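You operate a simulated robot arm through the tools that you are given. There is no shell and no other tool.

You run a simulated robot arm. Do the job below in one go: nothing can be reset, and whatever is moved stays where it is left.

Task
Fit a silver plate in the single head, put its lid on and tighten the four wing bolts.

Only the result counts: the job must be done as asked and must still hold three seconds after the hand-in. Knocking over, shifting, dropping, spilling or breaking anything else fails it. Lids that push on must go on centred and level and be pressed home; caps that screw on are set level and turned clockwise until they are tight.

Robot
A 7-joint arm with a two-finger parallel gripper, fixed in place. Base frame: the origin is on the floor under the middle of its stand, x ahead of it, y to its left, z up. Lengths are in cm, angles in degrees, forces in N, time in s.
It reaches about 147.9 cm from its shoulder. Its first joint turns from -166.0 to 166.0 degrees. Payload 4.4 kg.
The tool frame sits at the grasp point between the pads (the TCP): z along the fingers, y along the line on which they close. The tips reach 2.3 cm beyond it. Largest opening 9.4 cm; finger width 3.8, thickness 1; the body of the gripper, 5.4 by 9.6 cm, starts 3.9 cm behind the TCP.
Orientation is that of the tool frame in the base frame, as a unit quaternion [x, y, z, w]. With the fingers straight down and closing along the base's y, the tool's x points along the base's -x, its y along +y and its z along -z.

Tools
- The arm moves only by the tool arm_command. Its argument "steps" is a list of rows, each an object (a shift or turn left out is 0, a gripper value left out holds the last) with "xyz": the shift along the tool's x, y, z in cm, a list of three; "delta_rot": the turn, a rotation vector about the tool's x, y, z in degrees, a list of three; "fingers": the opening, from 0 (shut) to 1 (fully open). In form: [{"xyz": [tx, ty, tz], "delta_rot": [rx, ry, rz], "fingers": fingers}, ...]. A call has 1 to 20 rows; each row shifts and turns the commanded pose from where the row before left it, along the tool's axes as they then stand. Each row takes 0.2 s and may step no farther than 5 cm and 8.6 degrees from the row before; otherwise, or with a gripper value out of range, the whole call is refused. Where a pose cannot be reached the arm comes as near as it can. A force on the tool above 40 N (or 10 N above the force at the start of the call, whichever is more), or a blocked arm, ends the call early, and 0.2 s more pass. The fingers move at their own pace (about 7.2 cm/s each) and stop on an object; they squeeze with about 44 N. The grip force told is the motor's: it shows also when the fingers shut on nothing. Time passes only in rows, and 0.2 s behind the last, so rows that do not move let the fingers close. The reply holds the time, the measured pose of the TCP, the force on the tool along the base axes, the opening and the grip force, in the units named above and with some noise, with the torque about the TCP (base axes, N m) and any sound that the robot's microphone picked up.
- Cameras (640 x 400 px; columns grow to the right, rows downward): "scene" is fixed at [40.76, -51.17, 151.67]; the picture's right is [0.80, -0.60, 0.00], its down [-0.38, -0.51, -0.77] and it looks along [0.46, 0.62, -0.64] (base axes); focal length 348 px, centre (320, 200). "wrist" rides on the gripper at [8.6, 1.6, -7.4] in the tool frame; the picture's right is [-0.18, 0.98, 0.00], its down [-0.58, -0.11, -0.81] and it looks along [-0.79, -0.15, 0.59] (tool axes); focal length 243 px, centre (320, 200). There is no depth. A picture from a camera that has moved, and an enlarged one, comes with that camera's place and axes in the base frame and with its lens. The place of the scene camera against the robot may be out by one fixed shift of up to 1.8 cm in any direction.
- capture(camera): a new picture of that camera. It takes no simulated time.
- inspect(camera, box): a new picture of the part [left, top, right, bottom] of that camera's present view, enlarged. It takes no simulated time.
- job_done(): hands the job in; it is judged then, once.

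Places have to be worked out from the pictures, the camera data and where the tool is seen. Open the gripper and draw the arm clear of the work before you hand the job in, unless the task says otherwise.

The tools are called after "Call:" as name(argument=value, ...) on one line, values as JSON. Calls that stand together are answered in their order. arm_command: Moves the arm, as the interface text tells. Its arguments: {"type":"object","properties":{"steps":{"type":"array","items":{"type":"object","properties":{"xyz":{"type":"array","items":{"type":"number"}},"delta_rot":{"type":"array","items":{"type":"number"}},"fingers":{"type":"number"}}}}},"required":["steps"]} The other tools are called the same way: capture (camera) takes a picture; inspect (camera, box) takes an enlarged picture of a part of a camera's view; job_done () hands the job in.

At the start:

```text
clock: 0.0
eef_pos: [52.68, 58.25, 105.64]
tool_rot: [0.001, 1.0, 0.0, 0.0]
contact_force: [0.3, 0.5, 1.1]
torque: [0.0, 0.02, 0.01]
opening: 9.41
finger_force: 0.1
```

scene: 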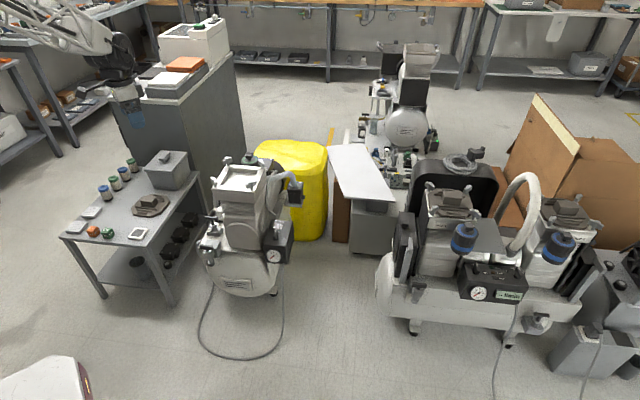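
wrist: 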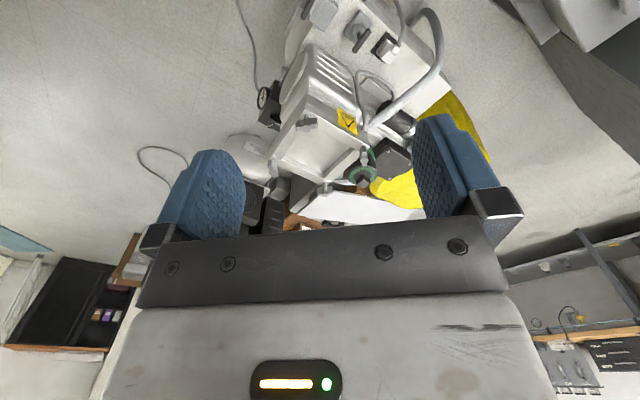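

I'll start by looking closely at the scene to identify the single head, the lid and the silver plates.

Call:
inspect(camera="scene", box=[50, 130, 210, 250])

Call:
inspect(camera="scene", box=[190, 140, 310, 220])

Call:
inspect(camera="scene", box=[400, 150, 600, 300])

Call:
inspect(camera="scene", box=[190, 140, 310, 300])

```text
3.33 times, centred on (130, 190) of scene
camera zoom: at [40.76, -51.17, 151.67], right [0.8, -0.6, 0.0], down [-0.38, -0.51, -0.77], along [0.46, 0.62, -0.64], focal length 1159 px, centre (953, 233)
```

zoom: 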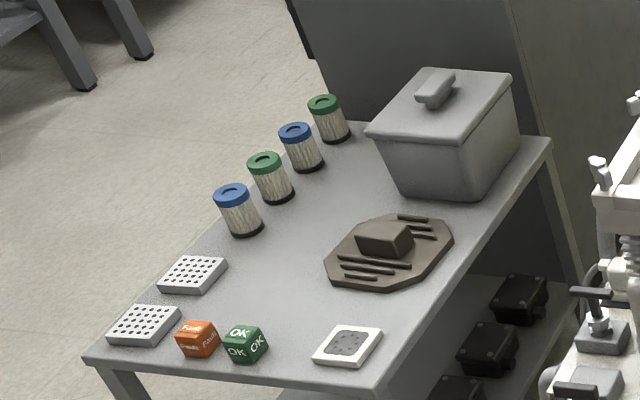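

```text
5.00 times, centred on (250, 180) of scene
camera zoom: at [40.76, -51.17, 151.67], right [0.8, -0.6, 0.0], down [-0.38, -0.51, -0.77], along [0.46, 0.62, -0.64], focal length 1739 px, centre (670, 300)
```

zoom: 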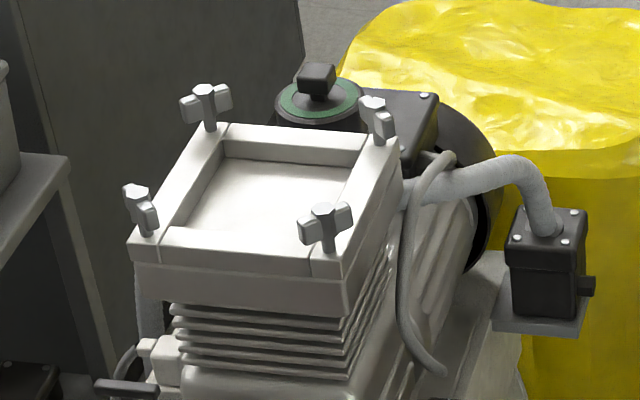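

```text
2.67 times, centred on (500, 225) of scene
camera zoom: at [40.76, -51.17, 151.67], right [0.8, -0.6, 0.0], down [-0.38, -0.51, -0.77], along [0.46, 0.62, -0.64], focal length 927 px, centre (-160, 133)
```

zoom: 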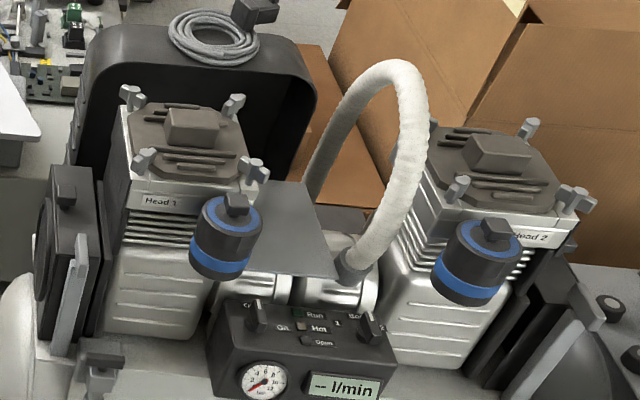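

```text
2.50 times, centred on (250, 220) of scene
camera zoom: at [40.76, -51.17, 151.67], right [0.8, -0.6, 0.0], down [-0.38, -0.51, -0.77], along [0.46, 0.62, -0.64], focal length 869 px, centre (495, 150)
```

zoom: 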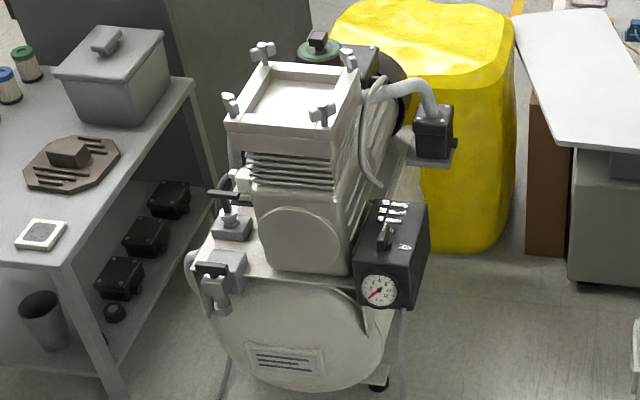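

The octagonal dark lid with its handle block lies on the side table with two perforated plates and one framed plate; the open single head has four raised wing bolts. I'll zoom into details of the plates and the wrist view to identify the plates and orient myself.

Call:
inspect(camera="scene", box=[60, 190, 160, 250])

Call:
inspect(camera="wrist", box=[220, 0, 460, 240])

Call:
inspect(camera="scene", box=[0, 0, 220, 140])

Call:
inspect(camera="scene", box=[340, 30, 480, 170])

```text
6.40 times, centred on (110, 220) of scene
camera zoom: at [40.76, -51.17, 151.67], right [0.8, -0.6, 0.0], down [-0.38, -0.51, -0.77], along [0.46, 0.62, -0.64], focal length 2226 px, centre (1664, 72)
```

zoom: 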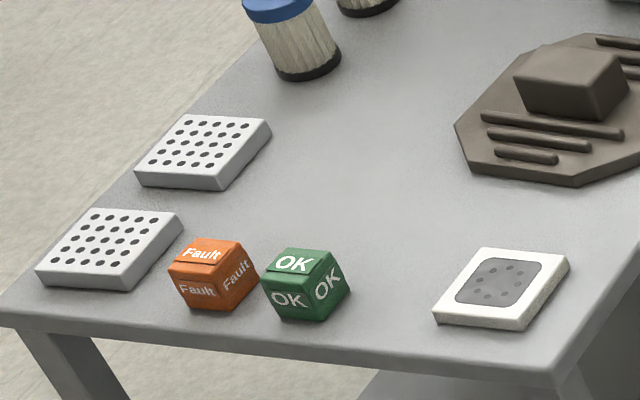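

```text
1.67 times, centred on (340, 120) of wrist
camera zoom: at [44.17, 59.94, 113.0], right [0.18, 0.98, 0.0], down [0.58, -0.11, 0.81], along [0.79, -0.15, -0.59], focal length 404 px, centre (287, 333)
```

zoom: 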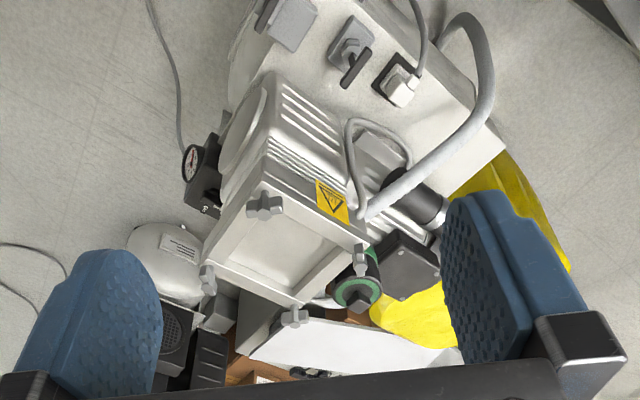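

```text
2.86 times, centred on (110, 70) of scene
camera zoom: at [40.76, -51.17, 151.67], right [0.8, -0.6, 0.0], down [-0.38, -0.51, -0.77], along [0.46, 0.62, -0.64], focal length 994 px, centre (920, 571)
```

zoom: 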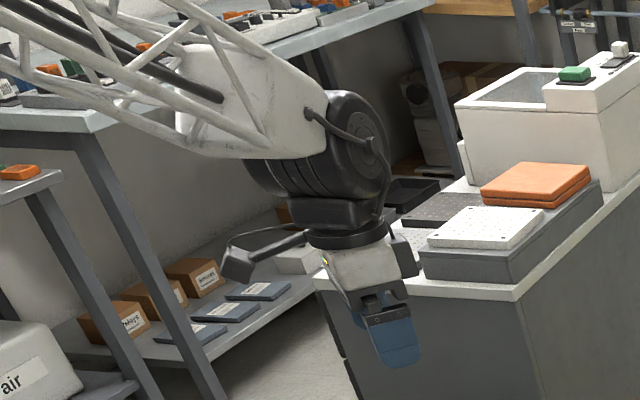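

```text
2.86 times, centred on (410, 100) of scene
camera zoom: at [40.76, -51.17, 151.67], right [0.8, -0.6, 0.0], down [-0.38, -0.51, -0.77], along [0.46, 0.62, -0.64], focal length 994 px, centre (63, 486)
```

zoom: 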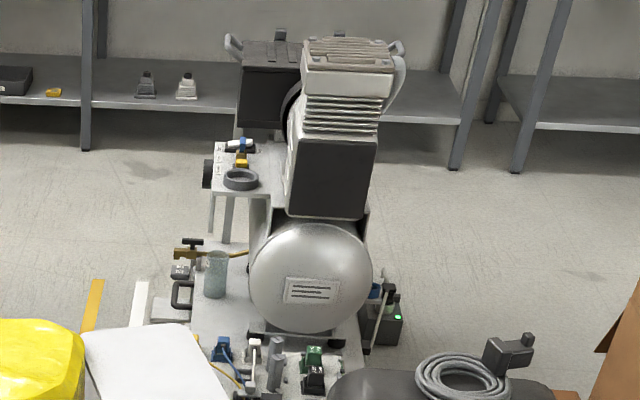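

Two perforated silver plates are at the table's left corner (the third, framed in white, is a different one). Now I zoom in to triangulate the head's frame and bolts from both cameras.

Call:
inspect(camera="wrist", box=[280, 80, 400, 200])

Call:
inspect(camera="scene", box=[205, 150, 285, 200])

```text
3.33 times, centred on (340, 140) of wrist
camera zoom: at [44.17, 59.94, 113.0], right [0.18, 0.98, 0.0], down [0.58, -0.11, 0.81], along [0.79, -0.15, -0.59], focal length 809 px, centre (253, 400)
```

zoom: 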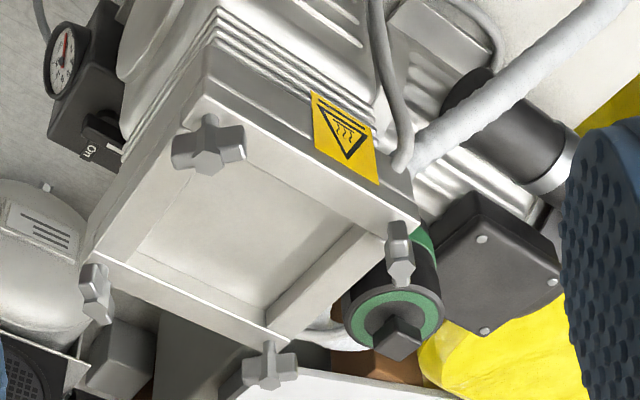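

```text
8.00 times, centred on (245, 175) of scene
camera zoom: at [40.76, -51.17, 151.67], right [0.8, -0.6, 0.0], down [-0.38, -0.51, -0.77], along [0.46, 0.62, -0.64], focal length 2782 px, centre (920, 400)
```

zoom: 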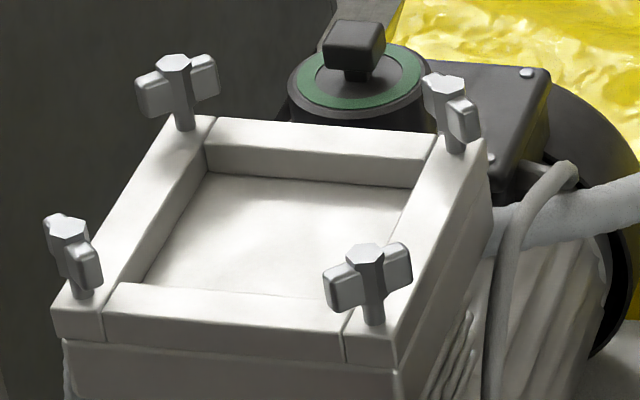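

Triangulation puts the four bolt tops near A(70.3,52.6), B(79.9,62.2), C(89.4,52.5), D(80.1,42.9) at z≈77.7, i.e. a head centred at about (79.9,52.5), turned 45°. I now turn the gripper −45° and move so the wrist camera sees the table.

Call:
arm_command(steps=[{"delta_rot": [0, 0, -7.5], "fingers": 1}, {"delta_rot": [0, 0, -7.5]}, {"delta_rot": [0, 0, -7.5]}, {"delta_rot": [0, 0, -7.5]}, {"delta_rot": [0, 0, -7.5]}, {"delta_rot": [0, 0, -7.5]}, {"xyz": [0.97, 3.93, 1.7]}, {"xyz": [0.97, 3.93, 1.7]}, {"xyz": [0.97, 3.93, 1.7]}, {"xyz": [0.97, 3.93, 1.7]}, {"xyz": [0.97, 3.93, 1.7]}, {"xyz": [0.97, 3.93, 1.7]}, {"xyz": [0.97, 3.93, 1.7]}, {"xyz": [0.97, 3.93, 1.7]}, {}])

Call:
capture(camera="wrist")

Call:
capture(camera="scene")

```text
clock: 3.2
eef_pos: [25.32, 75.21, 91.89]
tool_rot: [-0.384, 0.923, 0.0, -0.001]
contact_force: [1.7, -0.6, -0.5]
torque: [0.05, 0.05, 0.01]
opening: 9.4
finger_force: 0.1
```

```text
taken
camera wrist: at [18.08, 70.16, 99.37], right [-0.57, 0.82, 0.0], down [0.49, 0.33, 0.81], along [0.66, 0.46, -0.59], focal length 243 px, centre (320, 200)
```

wrist: 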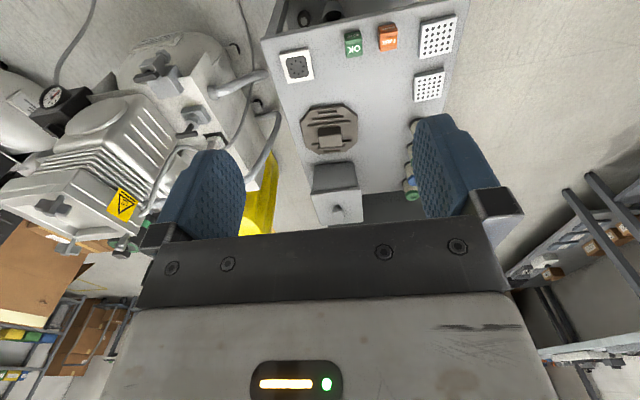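

```text
taken
```

scene: 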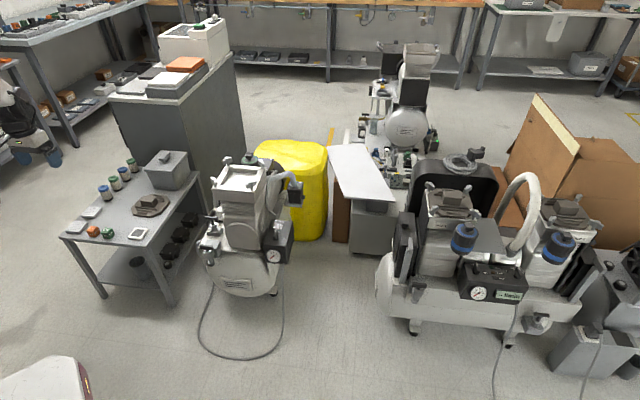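

The wrist camera now sees the whole table; I'll enlarge the plates, the lid and the head from here.

Call:
inspect(camera="wrist", box=[260, 0, 480, 137])

Call:
inspect(camera="wrist", box=[380, 0, 480, 110])

Call:
inspect(camera="wrist", box=[280, 90, 380, 230])

Call:
inspect(camera="scene", box=[60, 180, 180, 250])

```text
2.91 times, centred on (370, 68) of wrist
camera zoom: at [18.08, 70.16, 99.37], right [-0.57, 0.82, 0.0], down [0.49, 0.33, 0.81], along [0.66, 0.46, -0.59], focal length 706 px, centre (174, 582)
```

zoom: 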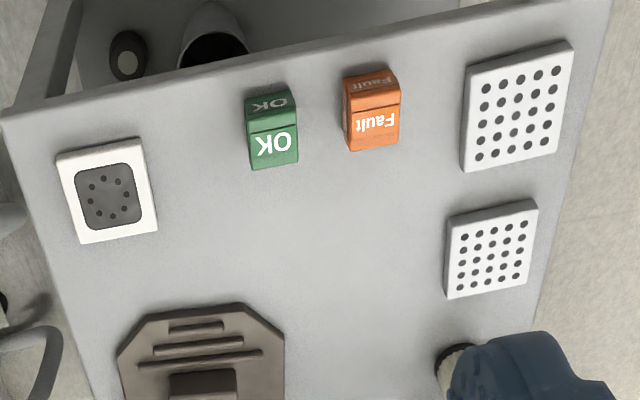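

```text
3.64 times, centred on (430, 55) of wrist
camera zoom: at [18.08, 70.16, 99.37], right [-0.57, 0.82, 0.0], down [0.49, 0.33, 0.81], along [0.66, 0.46, -0.59], focal length 882 px, centre (-80, 727)
```

zoom: 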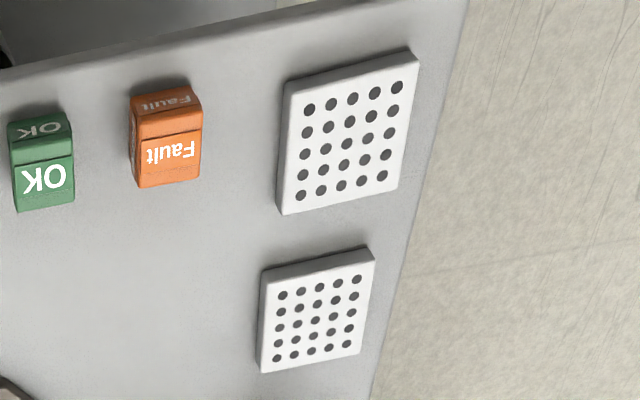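

```text
2.86 times, centred on (330, 160) of wrist
camera zoom: at [18.08, 70.16, 99.37], right [-0.57, 0.82, 0.0], down [0.49, 0.33, 0.81], along [0.66, 0.46, -0.59], focal length 693 px, centre (291, 314)
```

zoom: 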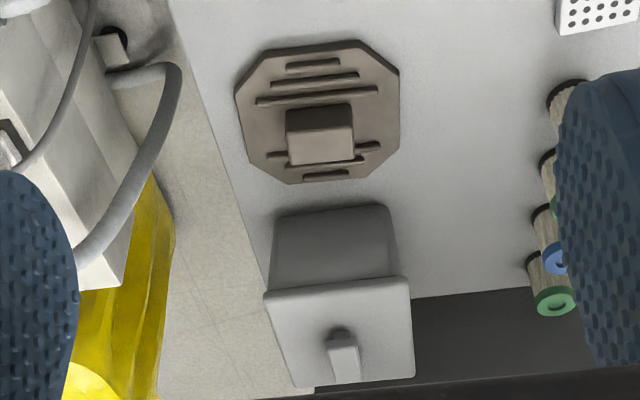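

```text
5.33 times, centred on (120, 215) of scene
camera zoom: at [40.76, -51.17, 151.67], right [0.8, -0.6, 0.0], down [-0.38, -0.51, -0.77], along [0.46, 0.62, -0.64], focal length 1855 px, centre (1387, 120)
```

zoom: 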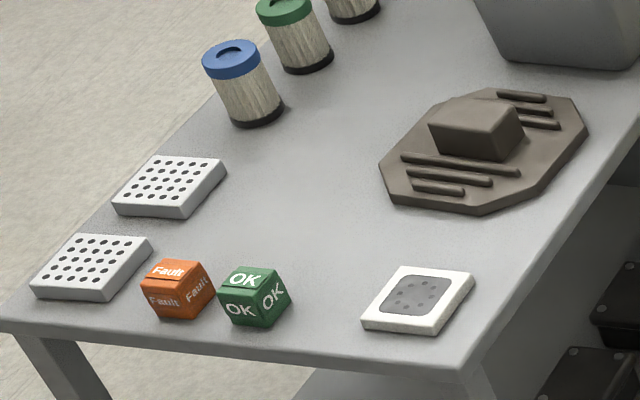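

Both silver plates measure about 6.3 cm square at roughly P1(20.7,100.0) and P2(27.5,106.8), top z≈46; the lid is ~15 cm across at about (50.4,96.2). Next I move the camera over to look down into the head's pocket.

Call:
arm_command(steps=[{"xyz": [-0.6, -4.71, -0.42]}, {"xyz": [-0.6, -4.71, -0.42]}, {"xyz": [-0.6, -4.71, -0.42]}, {"xyz": [-0.6, -4.71, -0.42]}, {"xyz": [-0.6, -4.71, -0.42]}, {"xyz": [-0.6, -4.71, -0.42]}, {"xyz": [-0.6, -4.71, -0.42]}, {"xyz": [-0.6, -4.71, -0.42]}, {"xyz": [-0.6, -4.71, -0.42]}, {"xyz": [-0.6, -4.71, -0.42]}, {"xyz": [-0.6, -4.71, -0.42]}, {}, {}])

Call:
capture(camera="wrist")

Call:
inspect(camera="wrist", box=[230, 40, 410, 220])

```text
clock: 6.0
eef_pos: [66.28, 42.97, 96.73]
tool_rot: [-0.383, 0.924, -0.001, 0.0]
contact_force: [0.2, -0.2, 0.0]
torque: [0.02, -0.01, -0.03]
opening: 9.4
finger_force: 0.1
```

```text
taken
camera wrist: at [59.07, 37.94, 104.19], right [-0.57, 0.82, 0.0], down [0.49, 0.33, 0.81], along [0.67, 0.46, -0.59], focal length 243 px, centre (320, 200)
```

wrist: 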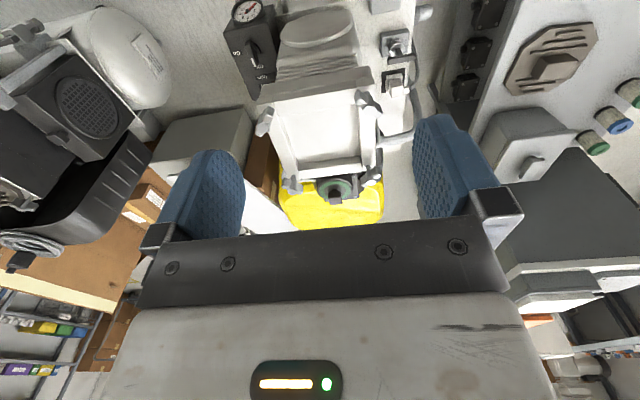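

```text
2.22 times, centred on (320, 130) of wrist
camera zoom: at [59.07, 37.94, 104.19], right [-0.57, 0.82, 0.0], down [0.49, 0.33, 0.81], along [0.67, 0.46, -0.59], focal length 539 px, centre (320, 356)
```

zoom: 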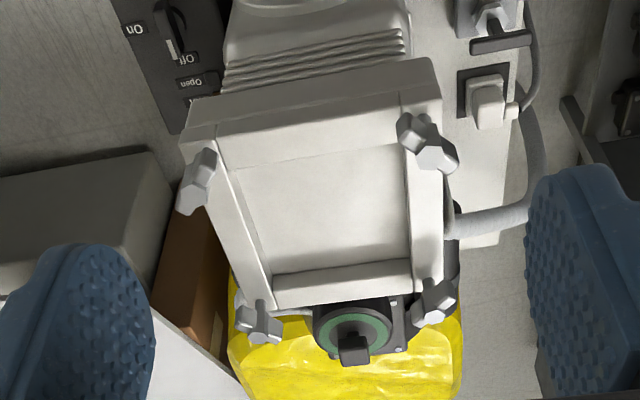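

The view shows the pocket framed by four bars with bolts in the corners. I'll enlarge more to measure the pocket and the bolts' wing directions.

Call:
inspect(camera="wrist", box=[265, 60, 385, 135])

Call:
inspect(camera="wrist", box=[265, 130, 385, 205])

```text
5.33 times, centred on (325, 98) of wrist
camera zoom: at [59.07, 37.94, 104.19], right [-0.57, 0.82, 0.0], down [0.49, 0.33, 0.81], along [0.67, 0.46, -0.59], focal length 1294 px, centre (293, 747)
```

zoom: 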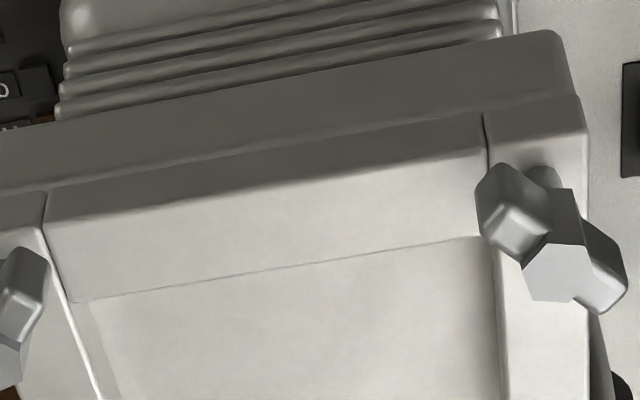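

```text
5.33 times, centred on (325, 168) of wrist
camera zoom: at [59.07, 37.94, 104.19], right [-0.57, 0.82, 0.0], down [0.49, 0.33, 0.81], along [0.67, 0.46, -0.59], focal length 1294 px, centre (293, 373)
```

zoom: 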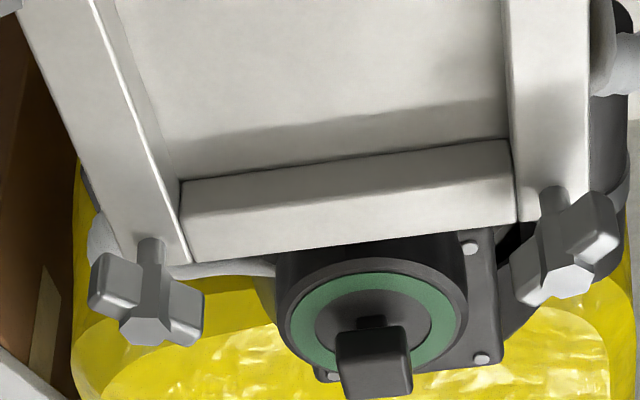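

The pocket is about 10.8 cm wide and 1.7 cm deep with frame top z≈75; head centre ≈(79.2,52.7), and the wings currently all lie tangentially, leaving room for the lid. I'll look at the closed heads 1 and 2 as reference for how lid and tight bolts should look.

Call:
inspect(camera="scene", box=[415, 175, 515, 240])

Call:
inspect(camera="scene", box=[530, 185, 630, 250])

Call:
inspect(camera="scene", box=[125, 185, 175, 220])

```text
6.15 times, centred on (465, 208) of scene
camera zoom: at [40.76, -51.17, 151.67], right [0.8, -0.6, 0.0], down [-0.38, -0.51, -0.77], along [0.46, 0.62, -0.64], focal length 2140 px, centre (-572, 154)
```

zoom: 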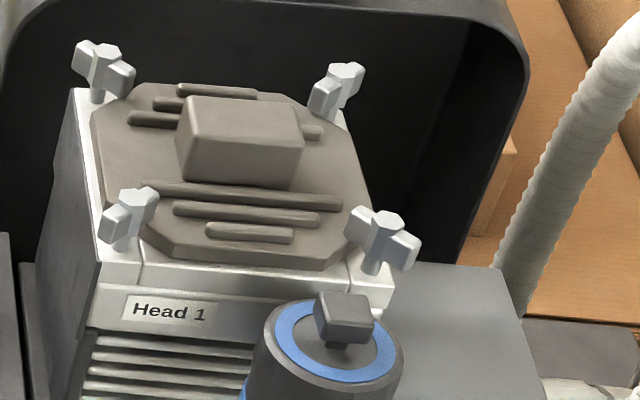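

```text
6.15 times, centred on (580, 218) of scene
camera zoom: at [40.76, -51.17, 151.67], right [0.8, -0.6, 0.0], down [-0.38, -0.51, -0.77], along [0.46, 0.62, -0.64], focal length 2140 px, centre (-1280, 92)
```

zoom: 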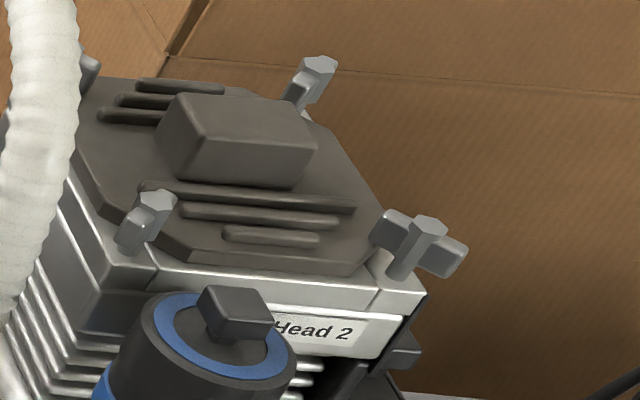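

```text
11.43 times, centred on (150, 202) of scene
camera zoom: at [40.76, -51.17, 151.67], right [0.8, -0.6, 0.0], down [-0.38, -0.51, -0.77], along [0.46, 0.62, -0.64], focal length 3975 px, centre (2263, 171)
```

zoom: 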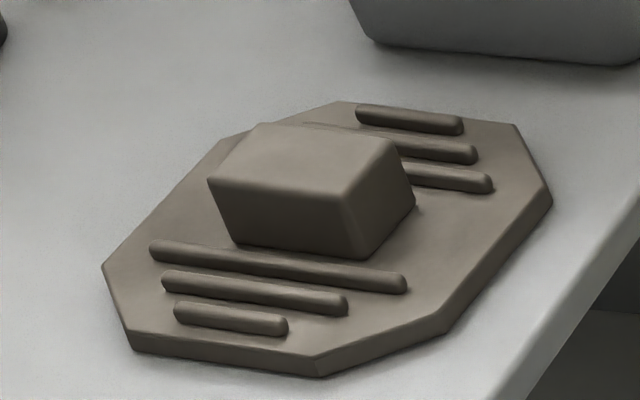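

Reference heads show the lid lying on the frame between the four bolts. I'll take the silver plate P2 (further from the cubes): moving over it at safe height, then look.

Call:
arm_command(steps=[{"xyz": [-1.1, 4.53, 0]}, {"xyz": [-1.1, 4.53, 0]}, {"xyz": [-1.1, 4.53, 0]}, {"xyz": [-1.1, 4.53, 0]}, {"xyz": [-1.1, 4.53, 0]}, {"xyz": [-1.1, 4.53, 0]}, {"xyz": [-1.1, 4.53, 0]}, {"xyz": [-1.1, 4.53, 0]}, {"xyz": [-1.1, 4.53, 0]}, {"xyz": [-1.1, 4.53, 0]}, {"xyz": [-1.1, 4.53, 0]}, {"xyz": [-1.1, 4.53, 0]}, {"xyz": [-1.1, 4.53, 0]}, {"xyz": [-1.1, 4.53, 0]}, {"xyz": [-1.1, 4.53, 0]}, {"xyz": [-1.1, 4.53, 0]}, {"xyz": [0, 0, 4.8]}, {"xyz": [0, 0, 4.8]}, {"xyz": [0, 0, 4.8]}, {"xyz": [0, 0, 4.8]}])

Call:
capture(camera="wrist")

Call:
capture(camera="scene")

```text
clock: 10.2
eef_pos: [27.64, 106.34, 77.31]
tool_rot: [-0.383, 0.924, 0.0, 0.001]
contact_force: [-0.1, 1.0, 2.4]
torque: [-0.02, -0.03, -0.01]
opening: 9.37
finger_force: 0.1
```

```text
taken
camera wrist: at [20.38, 101.39, 84.8], right [-0.57, 0.82, 0.0], down [0.49, 0.33, 0.81], along [0.67, 0.46, -0.59], focal length 243 px, centre (320, 200)
```

wrist: 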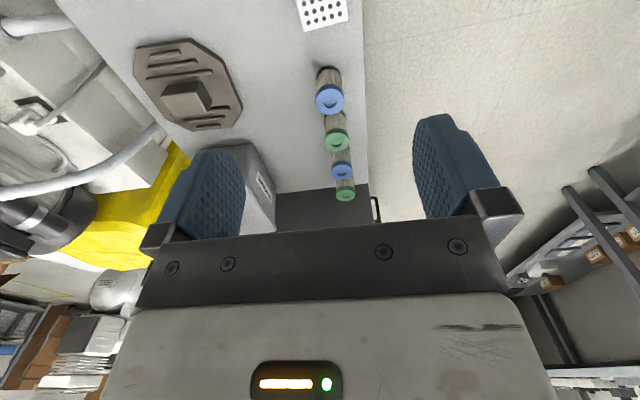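

```text
taken
```

scene: 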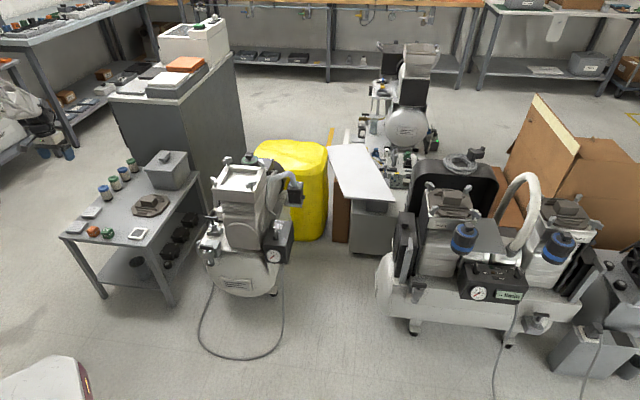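

P2 sits at the top edge of the view as expected; I'll lower the arm 14 cm to see it well between the fingers.

Call:
arm_command(steps=[{"xyz": [0, 0, 4.7]}, {"xyz": [0, 0, 4.7]}, {"xyz": [0, 0, 4.6]}, {}])

Call:
capture(camera="wrist")

Call:
inspect(camera="wrist", box=[260, 0, 400, 88])

```text
clock: 11.2
eef_pos: [27.31, 106.66, 63.46]
tool_rot: [-0.383, 0.924, 0.0, 0.0]
contact_force: [0.1, 0.3, 0.6]
torque: [0.0, 0.0, -0.01]
opening: 9.39
finger_force: 0.0
```

```text
taken
camera wrist: at [20.01, 101.78, 70.85], right [-0.57, 0.82, 0.0], down [0.49, 0.33, 0.81], along [0.67, 0.46, -0.59], focal length 243 px, centre (320, 200)
```

wrist: 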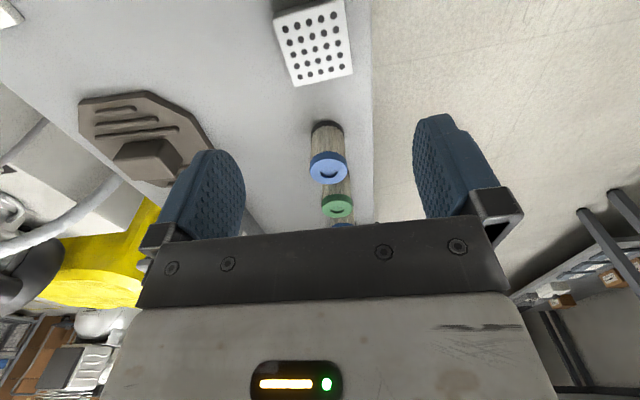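

```text
4.55 times, centred on (330, 44) of wrist
camera zoom: at [20.01, 101.78, 70.85], right [-0.57, 0.82, 0.0], down [0.49, 0.33, 0.81], along [0.67, 0.46, -0.59], focal length 1103 px, centre (274, 909)
```

zoom: 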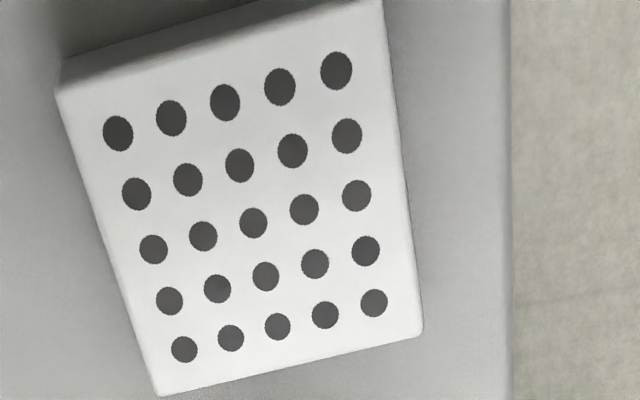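

The plate's centre lies about 1.0 cm toward tool −x and 0.6 cm toward tool −y of the TCP axis; I correct this and descend 10 cm, then re-check.

Call:
arm_command(steps=[{"xyz": [-0.5, -0.3, 3.4]}, {"xyz": [-0.5, -0.3, 3.3]}, {"xyz": [0, 0, 3.3]}, {}, {}])

Call:
capture(camera="wrist")

Call:
inspect(camera="wrist", box=[240, 40, 440, 165])

```text
clock: 12.4
eef_pos: [28.59, 106.95, 53.43]
tool_rot: [-0.382, 0.924, 0.0, 0.0]
contact_force: [0.9, 0.3, -0.1]
torque: [-0.02, 0.0, 0.02]
opening: 9.38
finger_force: 0.1
```

```text
taken
camera wrist: at [21.36, 101.97, 60.9], right [-0.56, 0.83, 0.0], down [0.49, 0.33, 0.81], along [0.67, 0.46, -0.59], focal length 243 px, centre (320, 200)
```

wrist: 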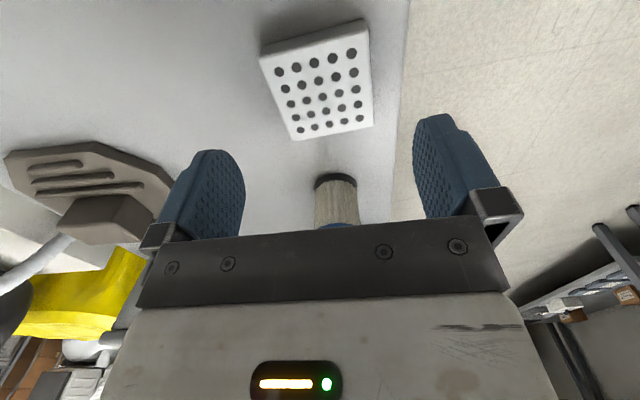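

```text
3.20 times, centred on (340, 102) of wrist
camera zoom: at [21.36, 101.97, 60.9], right [-0.56, 0.83, 0.0], down [0.49, 0.33, 0.81], along [0.67, 0.46, -0.59], focal length 776 px, centre (256, 512)
```

zoom: 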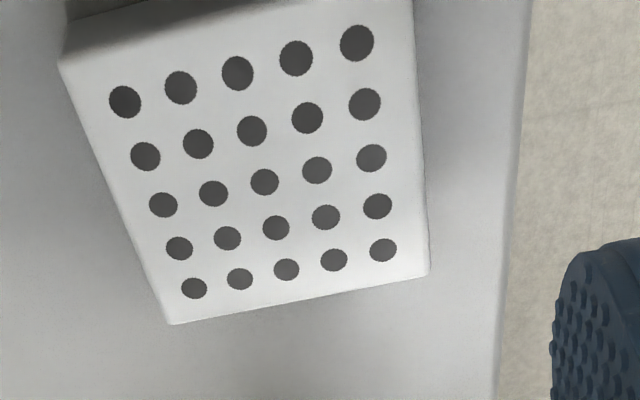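

The plate top is at z≈46.05 and centred within ~0.2 cm of the tool axis, turned about 2°. I align, descend to TCP z≈47.5 and close the fingers.

Call:
arm_command(steps=[{"xyz": [-0.1, 0.2, 2.0], "delta_rot": [0, 0, -2]}, {"xyz": [0, 0, 2.0]}, {"xyz": [0, 0, 1.2]}, {"xyz": [0, 0, 0.7]}, {}])

Call:
capture(camera="wrist")

Call:
inspect(camera="wrist", box=[200, 90, 460, 240])

```text
clock: 13.6
eef_pos: [28.49, 107.2, 47.5]
tool_rot: [-0.398, 0.917, 0.0, 0.0]
contact_force: [-0.1, 0.2, -0.1]
torque: [-0.03, 0.01, -0.02]
opening: 9.37
finger_force: 0.1
```

```text
taken
camera wrist: at [21.52, 102.01, 54.96], right [-0.59, 0.8, 0.0], down [0.48, 0.35, 0.81], along [0.65, 0.48, -0.59], focal length 243 px, centre (320, 200)
```

wrist: 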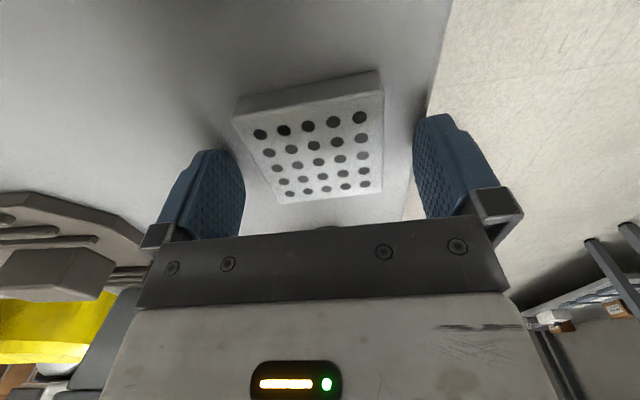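

```text
2.46 times, centred on (330, 165) of wrist
camera zoom: at [21.52, 102.01, 54.96], right [-0.59, 0.8, 0.0], down [0.48, 0.35, 0.81], along [0.65, 0.48, -0.59], focal length 597 px, centre (295, 286)
```

zoom: 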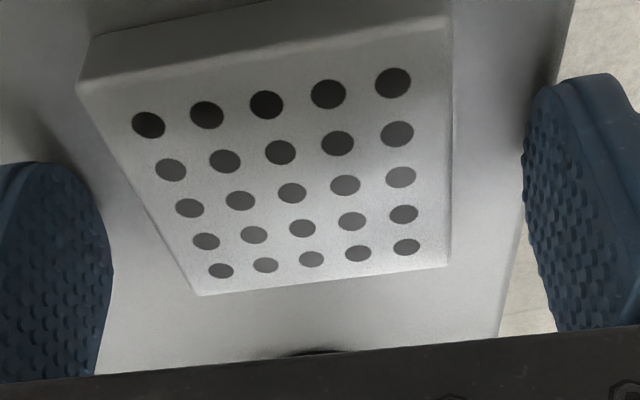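

The plate is centred between the pads; I lower 0.2 cm more and close, waiting for the grip to build.

Call:
arm_command(steps=[{"xyz": [0, 0, 0.2]}, {"fingers": 0.6}, {"fingers": 0.3}, {"fingers": 0.0}, {}, {}])

Call:
inspect(camera="wrist", box=[200, 90, 460, 240])

```text
clock: 15.0
eef_pos: [28.47, 107.25, 47.35]
tool_rot: [-0.398, 0.917, 0.0, -0.001]
contact_force: [0.5, 0.5, 1.5]
torque: [0.07, -0.07, 0.03]
opening: 6.12
finger_force: 43.8
```

```text
2.46 times, centred on (330, 165) of wrist
camera zoom: at [21.53, 102.04, 54.73], right [-0.59, 0.8, 0.0], down [0.48, 0.35, 0.81], along [0.65, 0.48, -0.59], focal length 597 px, centre (295, 286)
```

zoom: 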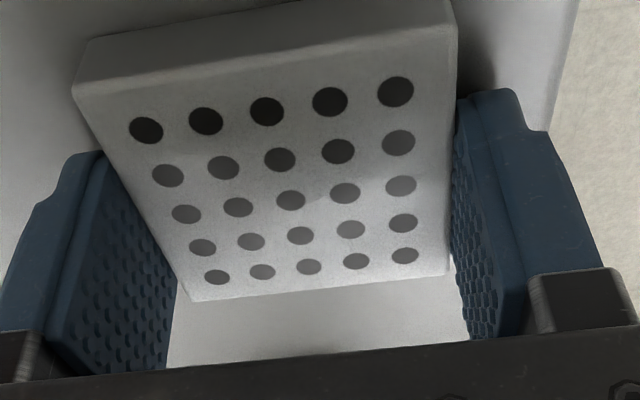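

The plate is held (opening 6.12 cm, 44 N). I lift it straight up, undo the 2° turn and check it is still held.

Call:
arm_command(steps=[{"xyz": [0, 0, -0.5], "fingers": 0.0}, {"xyz": [0, 0, -1.5]}, {"xyz": [0, 0, -3]}, {"xyz": [0, 0, -4]}, {"xyz": [0, 0, -4.5]}, {"xyz": [0, 0, -4.5]}, {"xyz": [0, 0, -4.5]}, {"xyz": [0, 0, -4.5]}, {"xyz": [0, 0, -4.5]}, {"xyz": [0, 0, -4.5]}, {"xyz": [0, 0, -4.5], "delta_rot": [0, 0, 2.2]}, {"xyz": [0, 0, -2]}, {}])

Call:
capture(camera="wrist")

```text
clock: 17.8
eef_pos: [28.64, 107.22, 89.71]
tool_rot: [-0.381, 0.924, 0.0, 0.001]
contact_force: [-0.1, 1.0, -2.1]
torque: [0.0, -0.04, -0.02]
opening: 6.16
finger_force: 44.4
```

```text
taken
camera wrist: at [21.43, 102.27, 97.13], right [-0.56, 0.83, 0.0], down [0.49, 0.33, 0.81], along [0.67, 0.45, -0.59], focal length 243 px, centre (320, 200)
```

wrist: 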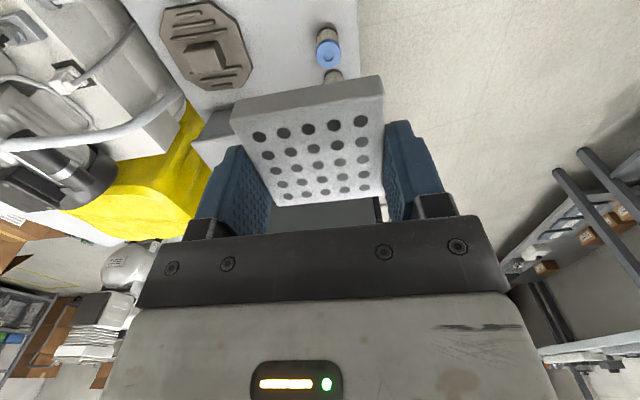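

Plate is held firmly. I now carry it at z≈90 to above the head centre.

Call:
arm_command(steps=[{"xyz": [0.16, -4.64, 0]}, {"xyz": [0.16, -4.64, 0]}, {"xyz": [0.16, -4.64, 0]}, {"xyz": [0.16, -4.64, 0]}, {"xyz": [0.16, -4.64, 0]}, {"xyz": [0.16, -4.64, 0]}, {"xyz": [0.16, -4.64, 0]}, {"xyz": [0.16, -4.64, 0]}, {"xyz": [0.16, -4.64, 0]}, {"xyz": [0.16, -4.64, 0]}, {"xyz": [0.16, -4.64, 0]}, {"xyz": [0.16, -4.64, 0]}, {"xyz": [0.16, -4.64, 0]}, {"xyz": [0.16, -4.64, 0]}, {"xyz": [0.16, -4.64, 0]}, {"xyz": [0.16, -4.64, 0]}, {}, {}])

Call:
capture(camera="wrist")

Call:
inspect(camera="scene", box=[180, 90, 310, 190])

```text
clock: 21.6
eef_pos: [79.44, 52.74, 89.97]
tool_rot: [-0.381, 0.925, 0.0, 0.0]
contact_force: [-0.3, 0.3, -2.1]
torque: [0.0, 0.0, 0.0]
opening: 6.15
finger_force: 43.8
```

```text
taken
camera wrist: at [72.25, 47.76, 97.34], right [-0.56, 0.83, 0.0], down [0.49, 0.33, 0.81], along [0.67, 0.45, -0.59], focal length 243 px, centre (320, 200)
```

wrist: 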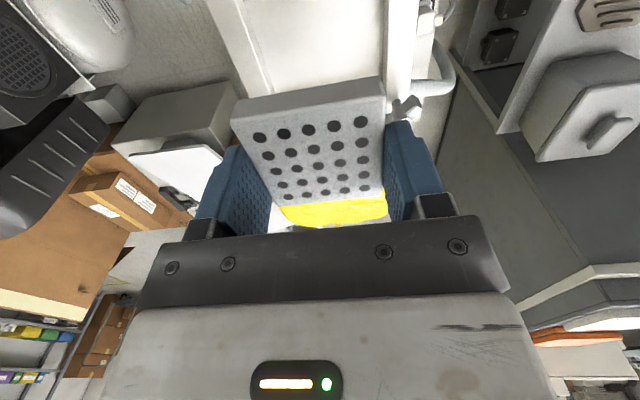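

```text
4.00 times, centred on (245, 140) of scene
camera zoom: at [40.76, -51.17, 151.67], right [0.8, -0.6, 0.0], down [-0.38, -0.51, -0.77], along [0.46, 0.62, -0.64], focal length 1391 px, centre (620, 440)
```

zoom: 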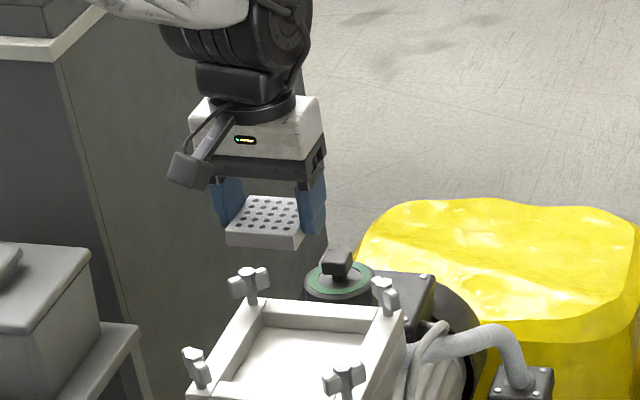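

Plate is over the head. I zoom in to check lateral alignment with the pocket's inner walls.

Call:
inspect(camera="wrist", box=[200, 0, 440, 140])

```text
2.67 times, centred on (320, 70) of wrist
camera zoom: at [72.25, 47.76, 97.34], right [-0.56, 0.83, 0.0], down [0.49, 0.33, 0.81], along [0.67, 0.45, -0.59], focal length 647 px, centre (320, 547)
```

zoom: 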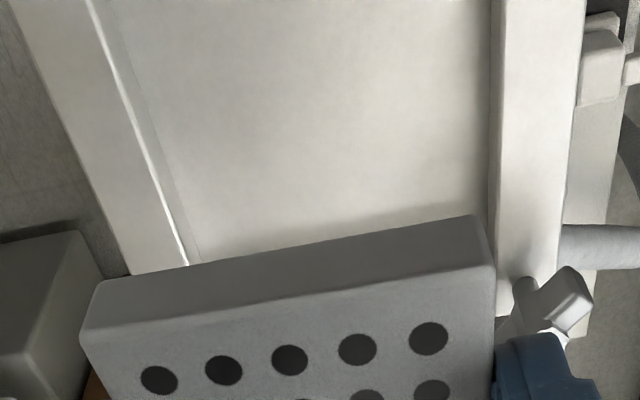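

The plate is laterally centred in the pocket (walls at ±5.4 cm) with matching yaw. I lower to just above the frame and look again.

Call:
arm_command(steps=[{"xyz": [0, 0, 3]}, {"xyz": [0, 0, 3]}, {"xyz": [0, 0, 2.5]}, {"xyz": [0, 0, 2.5]}, {}, {}])

Call:
capture(camera="wrist")

Call:
inspect(camera="scene", box=[195, 120, 295, 200])

```text
clock: 23.0
eef_pos: [79.08, 52.57, 79.01]
tool_rot: [-0.381, 0.925, 0.0, 0.0]
contact_force: [0.5, -0.5, -1.5]
torque: [-0.03, 0.02, 0.01]
opening: 6.14
finger_force: 44.2
```

```text
taken
camera wrist: at [71.82, 47.74, 86.4], right [-0.56, 0.83, 0.0], down [0.49, 0.33, 0.81], along [0.67, 0.45, -0.59], focal length 243 px, centre (320, 200)
```

wrist: 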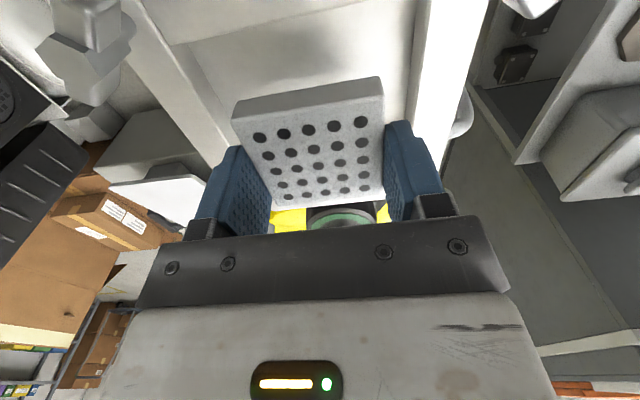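

```text
5.00 times, centred on (245, 160) of scene
camera zoom: at [40.76, -51.17, 151.67], right [0.8, -0.6, 0.0], down [-0.38, -0.51, -0.77], along [0.46, 0.62, -0.64], focal length 1739 px, centre (695, 400)
```

zoom: 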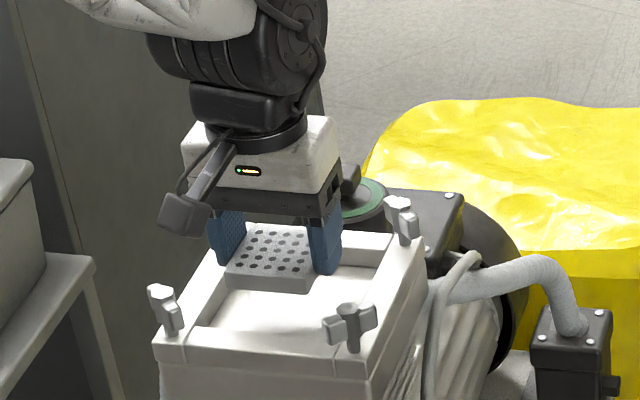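

I check the front bar's inner edge against the plate before lowering into the pocket.

Call:
inspect(camera="wrist", box=[120, 0, 480, 140])

```text
1.78 times, centred on (300, 70) of wrist
camera zoom: at [71.82, 47.74, 86.4], right [-0.56, 0.83, 0.0], down [0.49, 0.33, 0.81], along [0.67, 0.45, -0.59], focal length 431 px, centre (356, 431)
```

zoom: 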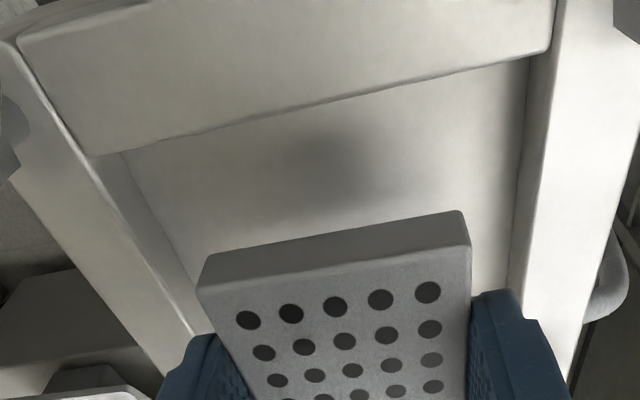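

Front edge is at +5.4 and sides at −5.5/+5.0, so I shift −0.2 in tool x and y and lower into the pocket, slowing near the floor.

Call:
arm_command(steps=[{"xyz": [-0.2, -0.2, 0.5]}, {"xyz": [0, 0, 0.8]}, {"xyz": [0, 0, 0.8]}, {"xyz": [0, 0, 0.4]}, {}])

Call:
inspect(camera="wrist", box=[120, 0, 480, 210])

Call:
inspect(camera="scene", box=[205, 140, 285, 200])

```text
clock: 24.2
eef_pos: [79.44, 52.85, 76.14]
tool_rot: [-0.381, 0.925, 0.001, 0.0]
contact_force: [-0.4, 0.1, -2.5]
torque: [-0.01, 0.01, 0.0]
opening: 6.12
finger_force: 44.0
```

```text
1.78 times, centred on (300, 105) of wrist
camera zoom: at [72.21, 47.83, 83.67], right [-0.56, 0.83, 0.0], down [0.49, 0.33, 0.81], along [0.67, 0.45, -0.59], focal length 431 px, centre (356, 369)
```

zoom: 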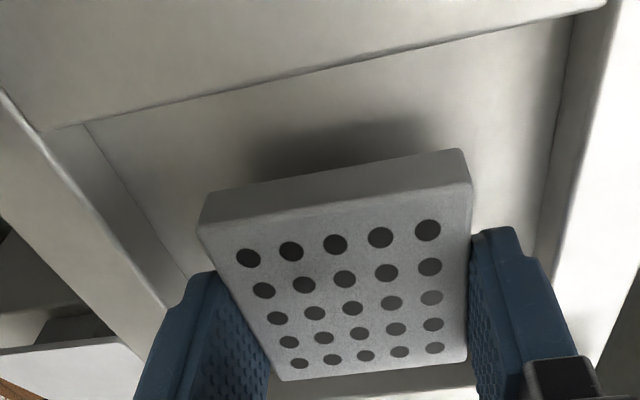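

```text
6.67 times, centred on (245, 170) of scene
camera zoom: at [40.76, -51.17, 151.67], right [0.8, -0.6, 0.0], down [-0.38, -0.51, -0.77], along [0.46, 0.62, -0.64], focal length 2318 px, centre (820, 400)
```

zoom: 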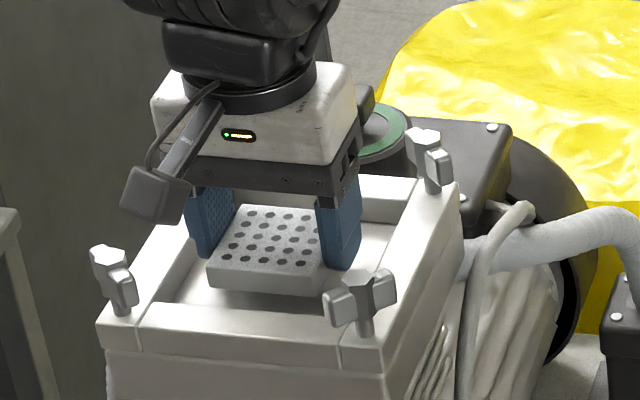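

No contact yet; I lower in small steps watching the force.

Call:
arm_command(steps=[{"xyz": [0, 0, 0.2]}, {"xyz": [0, 0, 0.2]}, {}])

Call:
inspect(camera="wrist", box=[120, 0, 480, 210])

```text
clock: 25.0
eef_pos: [79.47, 52.93, 75.79]
tool_rot: [-0.381, 0.924, 0.0, 0.0]
contact_force: [0.8, 1.0, -1.4]
torque: [0.03, -0.01, 0.0]
opening: 6.13
finger_force: 43.7
```

```text
1.78 times, centred on (300, 105) of wrist
camera zoom: at [72.16, 47.89, 83.26], right [-0.56, 0.83, 0.0], down [0.49, 0.33, 0.81], along [0.67, 0.45, -0.59], focal length 431 px, centre (356, 369)
```

zoom: 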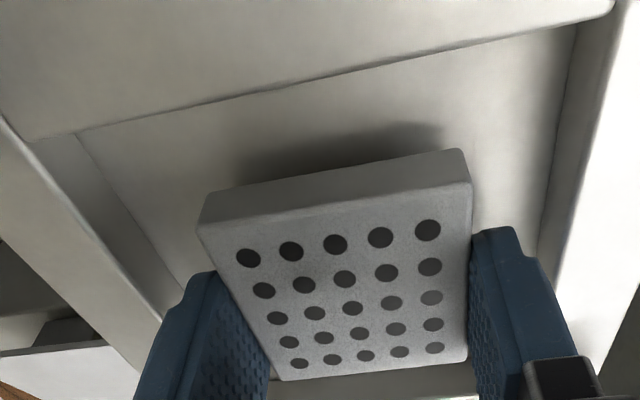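

Laterally centred now (−5.2/+5.2). Continue lowering gently until contact.

Call:
arm_command(steps=[{"xyz": [0, 0, 0.2]}, {"xyz": [0, 0, 0.2]}, {}])

Call:
inspect(camera="wrist", box=[120, 0, 480, 210])

Call:
inspect(camera="scene", box=[215, 155, 275, 195])

```text
clock: 25.8
eef_pos: [79.37, 52.81, 75.31]
tool_rot: [-0.381, 0.925, 0.0, 0.0]
contact_force: [0.9, 0.3, -2.2]
torque: [-0.03, -0.01, 0.02]
opening: 6.13
finger_force: 44.1
```

```text
1.78 times, centred on (300, 105) of wrist
camera zoom: at [72.08, 47.84, 82.75], right [-0.56, 0.83, 0.0], down [0.49, 0.33, 0.81], along [0.67, 0.45, -0.59], focal length 431 px, centre (356, 369)
```

zoom: 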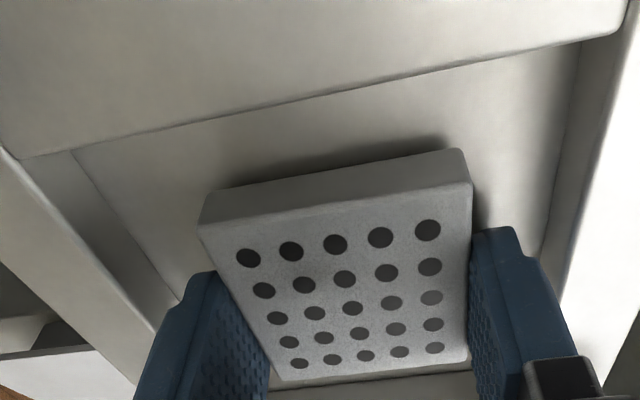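

```text
10.00 times, centred on (245, 175) of scene
camera zoom: at [40.76, -51.17, 151.67], right [0.8, -0.6, 0.0], down [-0.38, -0.51, -0.77], along [0.46, 0.62, -0.64], focal length 3478 px, centre (1070, 450)
```

zoom: 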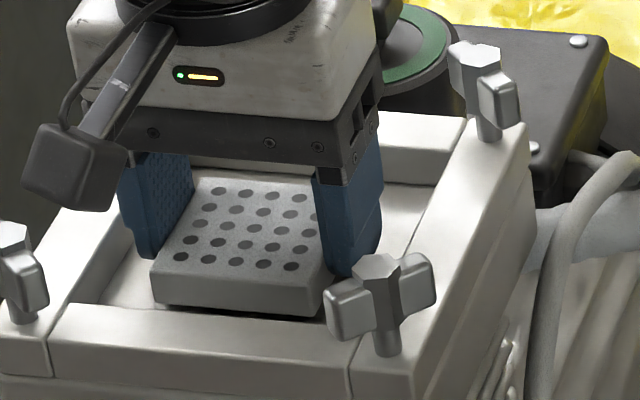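

Still a small shadow gap under the plate; continue lowering.

Call:
arm_command(steps=[{"xyz": [0, 0, 0.2]}, {"xyz": [0, 0, 0.2]}, {}])

Call:
inspect(camera="wrist", box=[120, 0, 480, 210])

```text
clock: 26.6
eef_pos: [79.36, 52.71, 74.99]
tool_rot: [-0.382, 0.924, 0.0, 0.0]
contact_force: [-1.2, 1.6, 1.8]
torque: [0.05, 0.07, 0.01]
opening: 6.13
finger_force: 43.6
```

```text
1.78 times, centred on (300, 105) of wrist
camera zoom: at [72.2, 47.83, 82.43], right [-0.56, 0.83, 0.0], down [0.49, 0.33, 0.81], along [0.67, 0.45, -0.59], focal length 431 px, centre (356, 369)
```

zoom: 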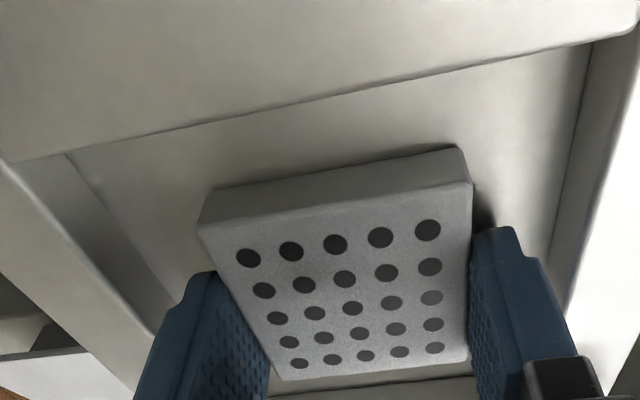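

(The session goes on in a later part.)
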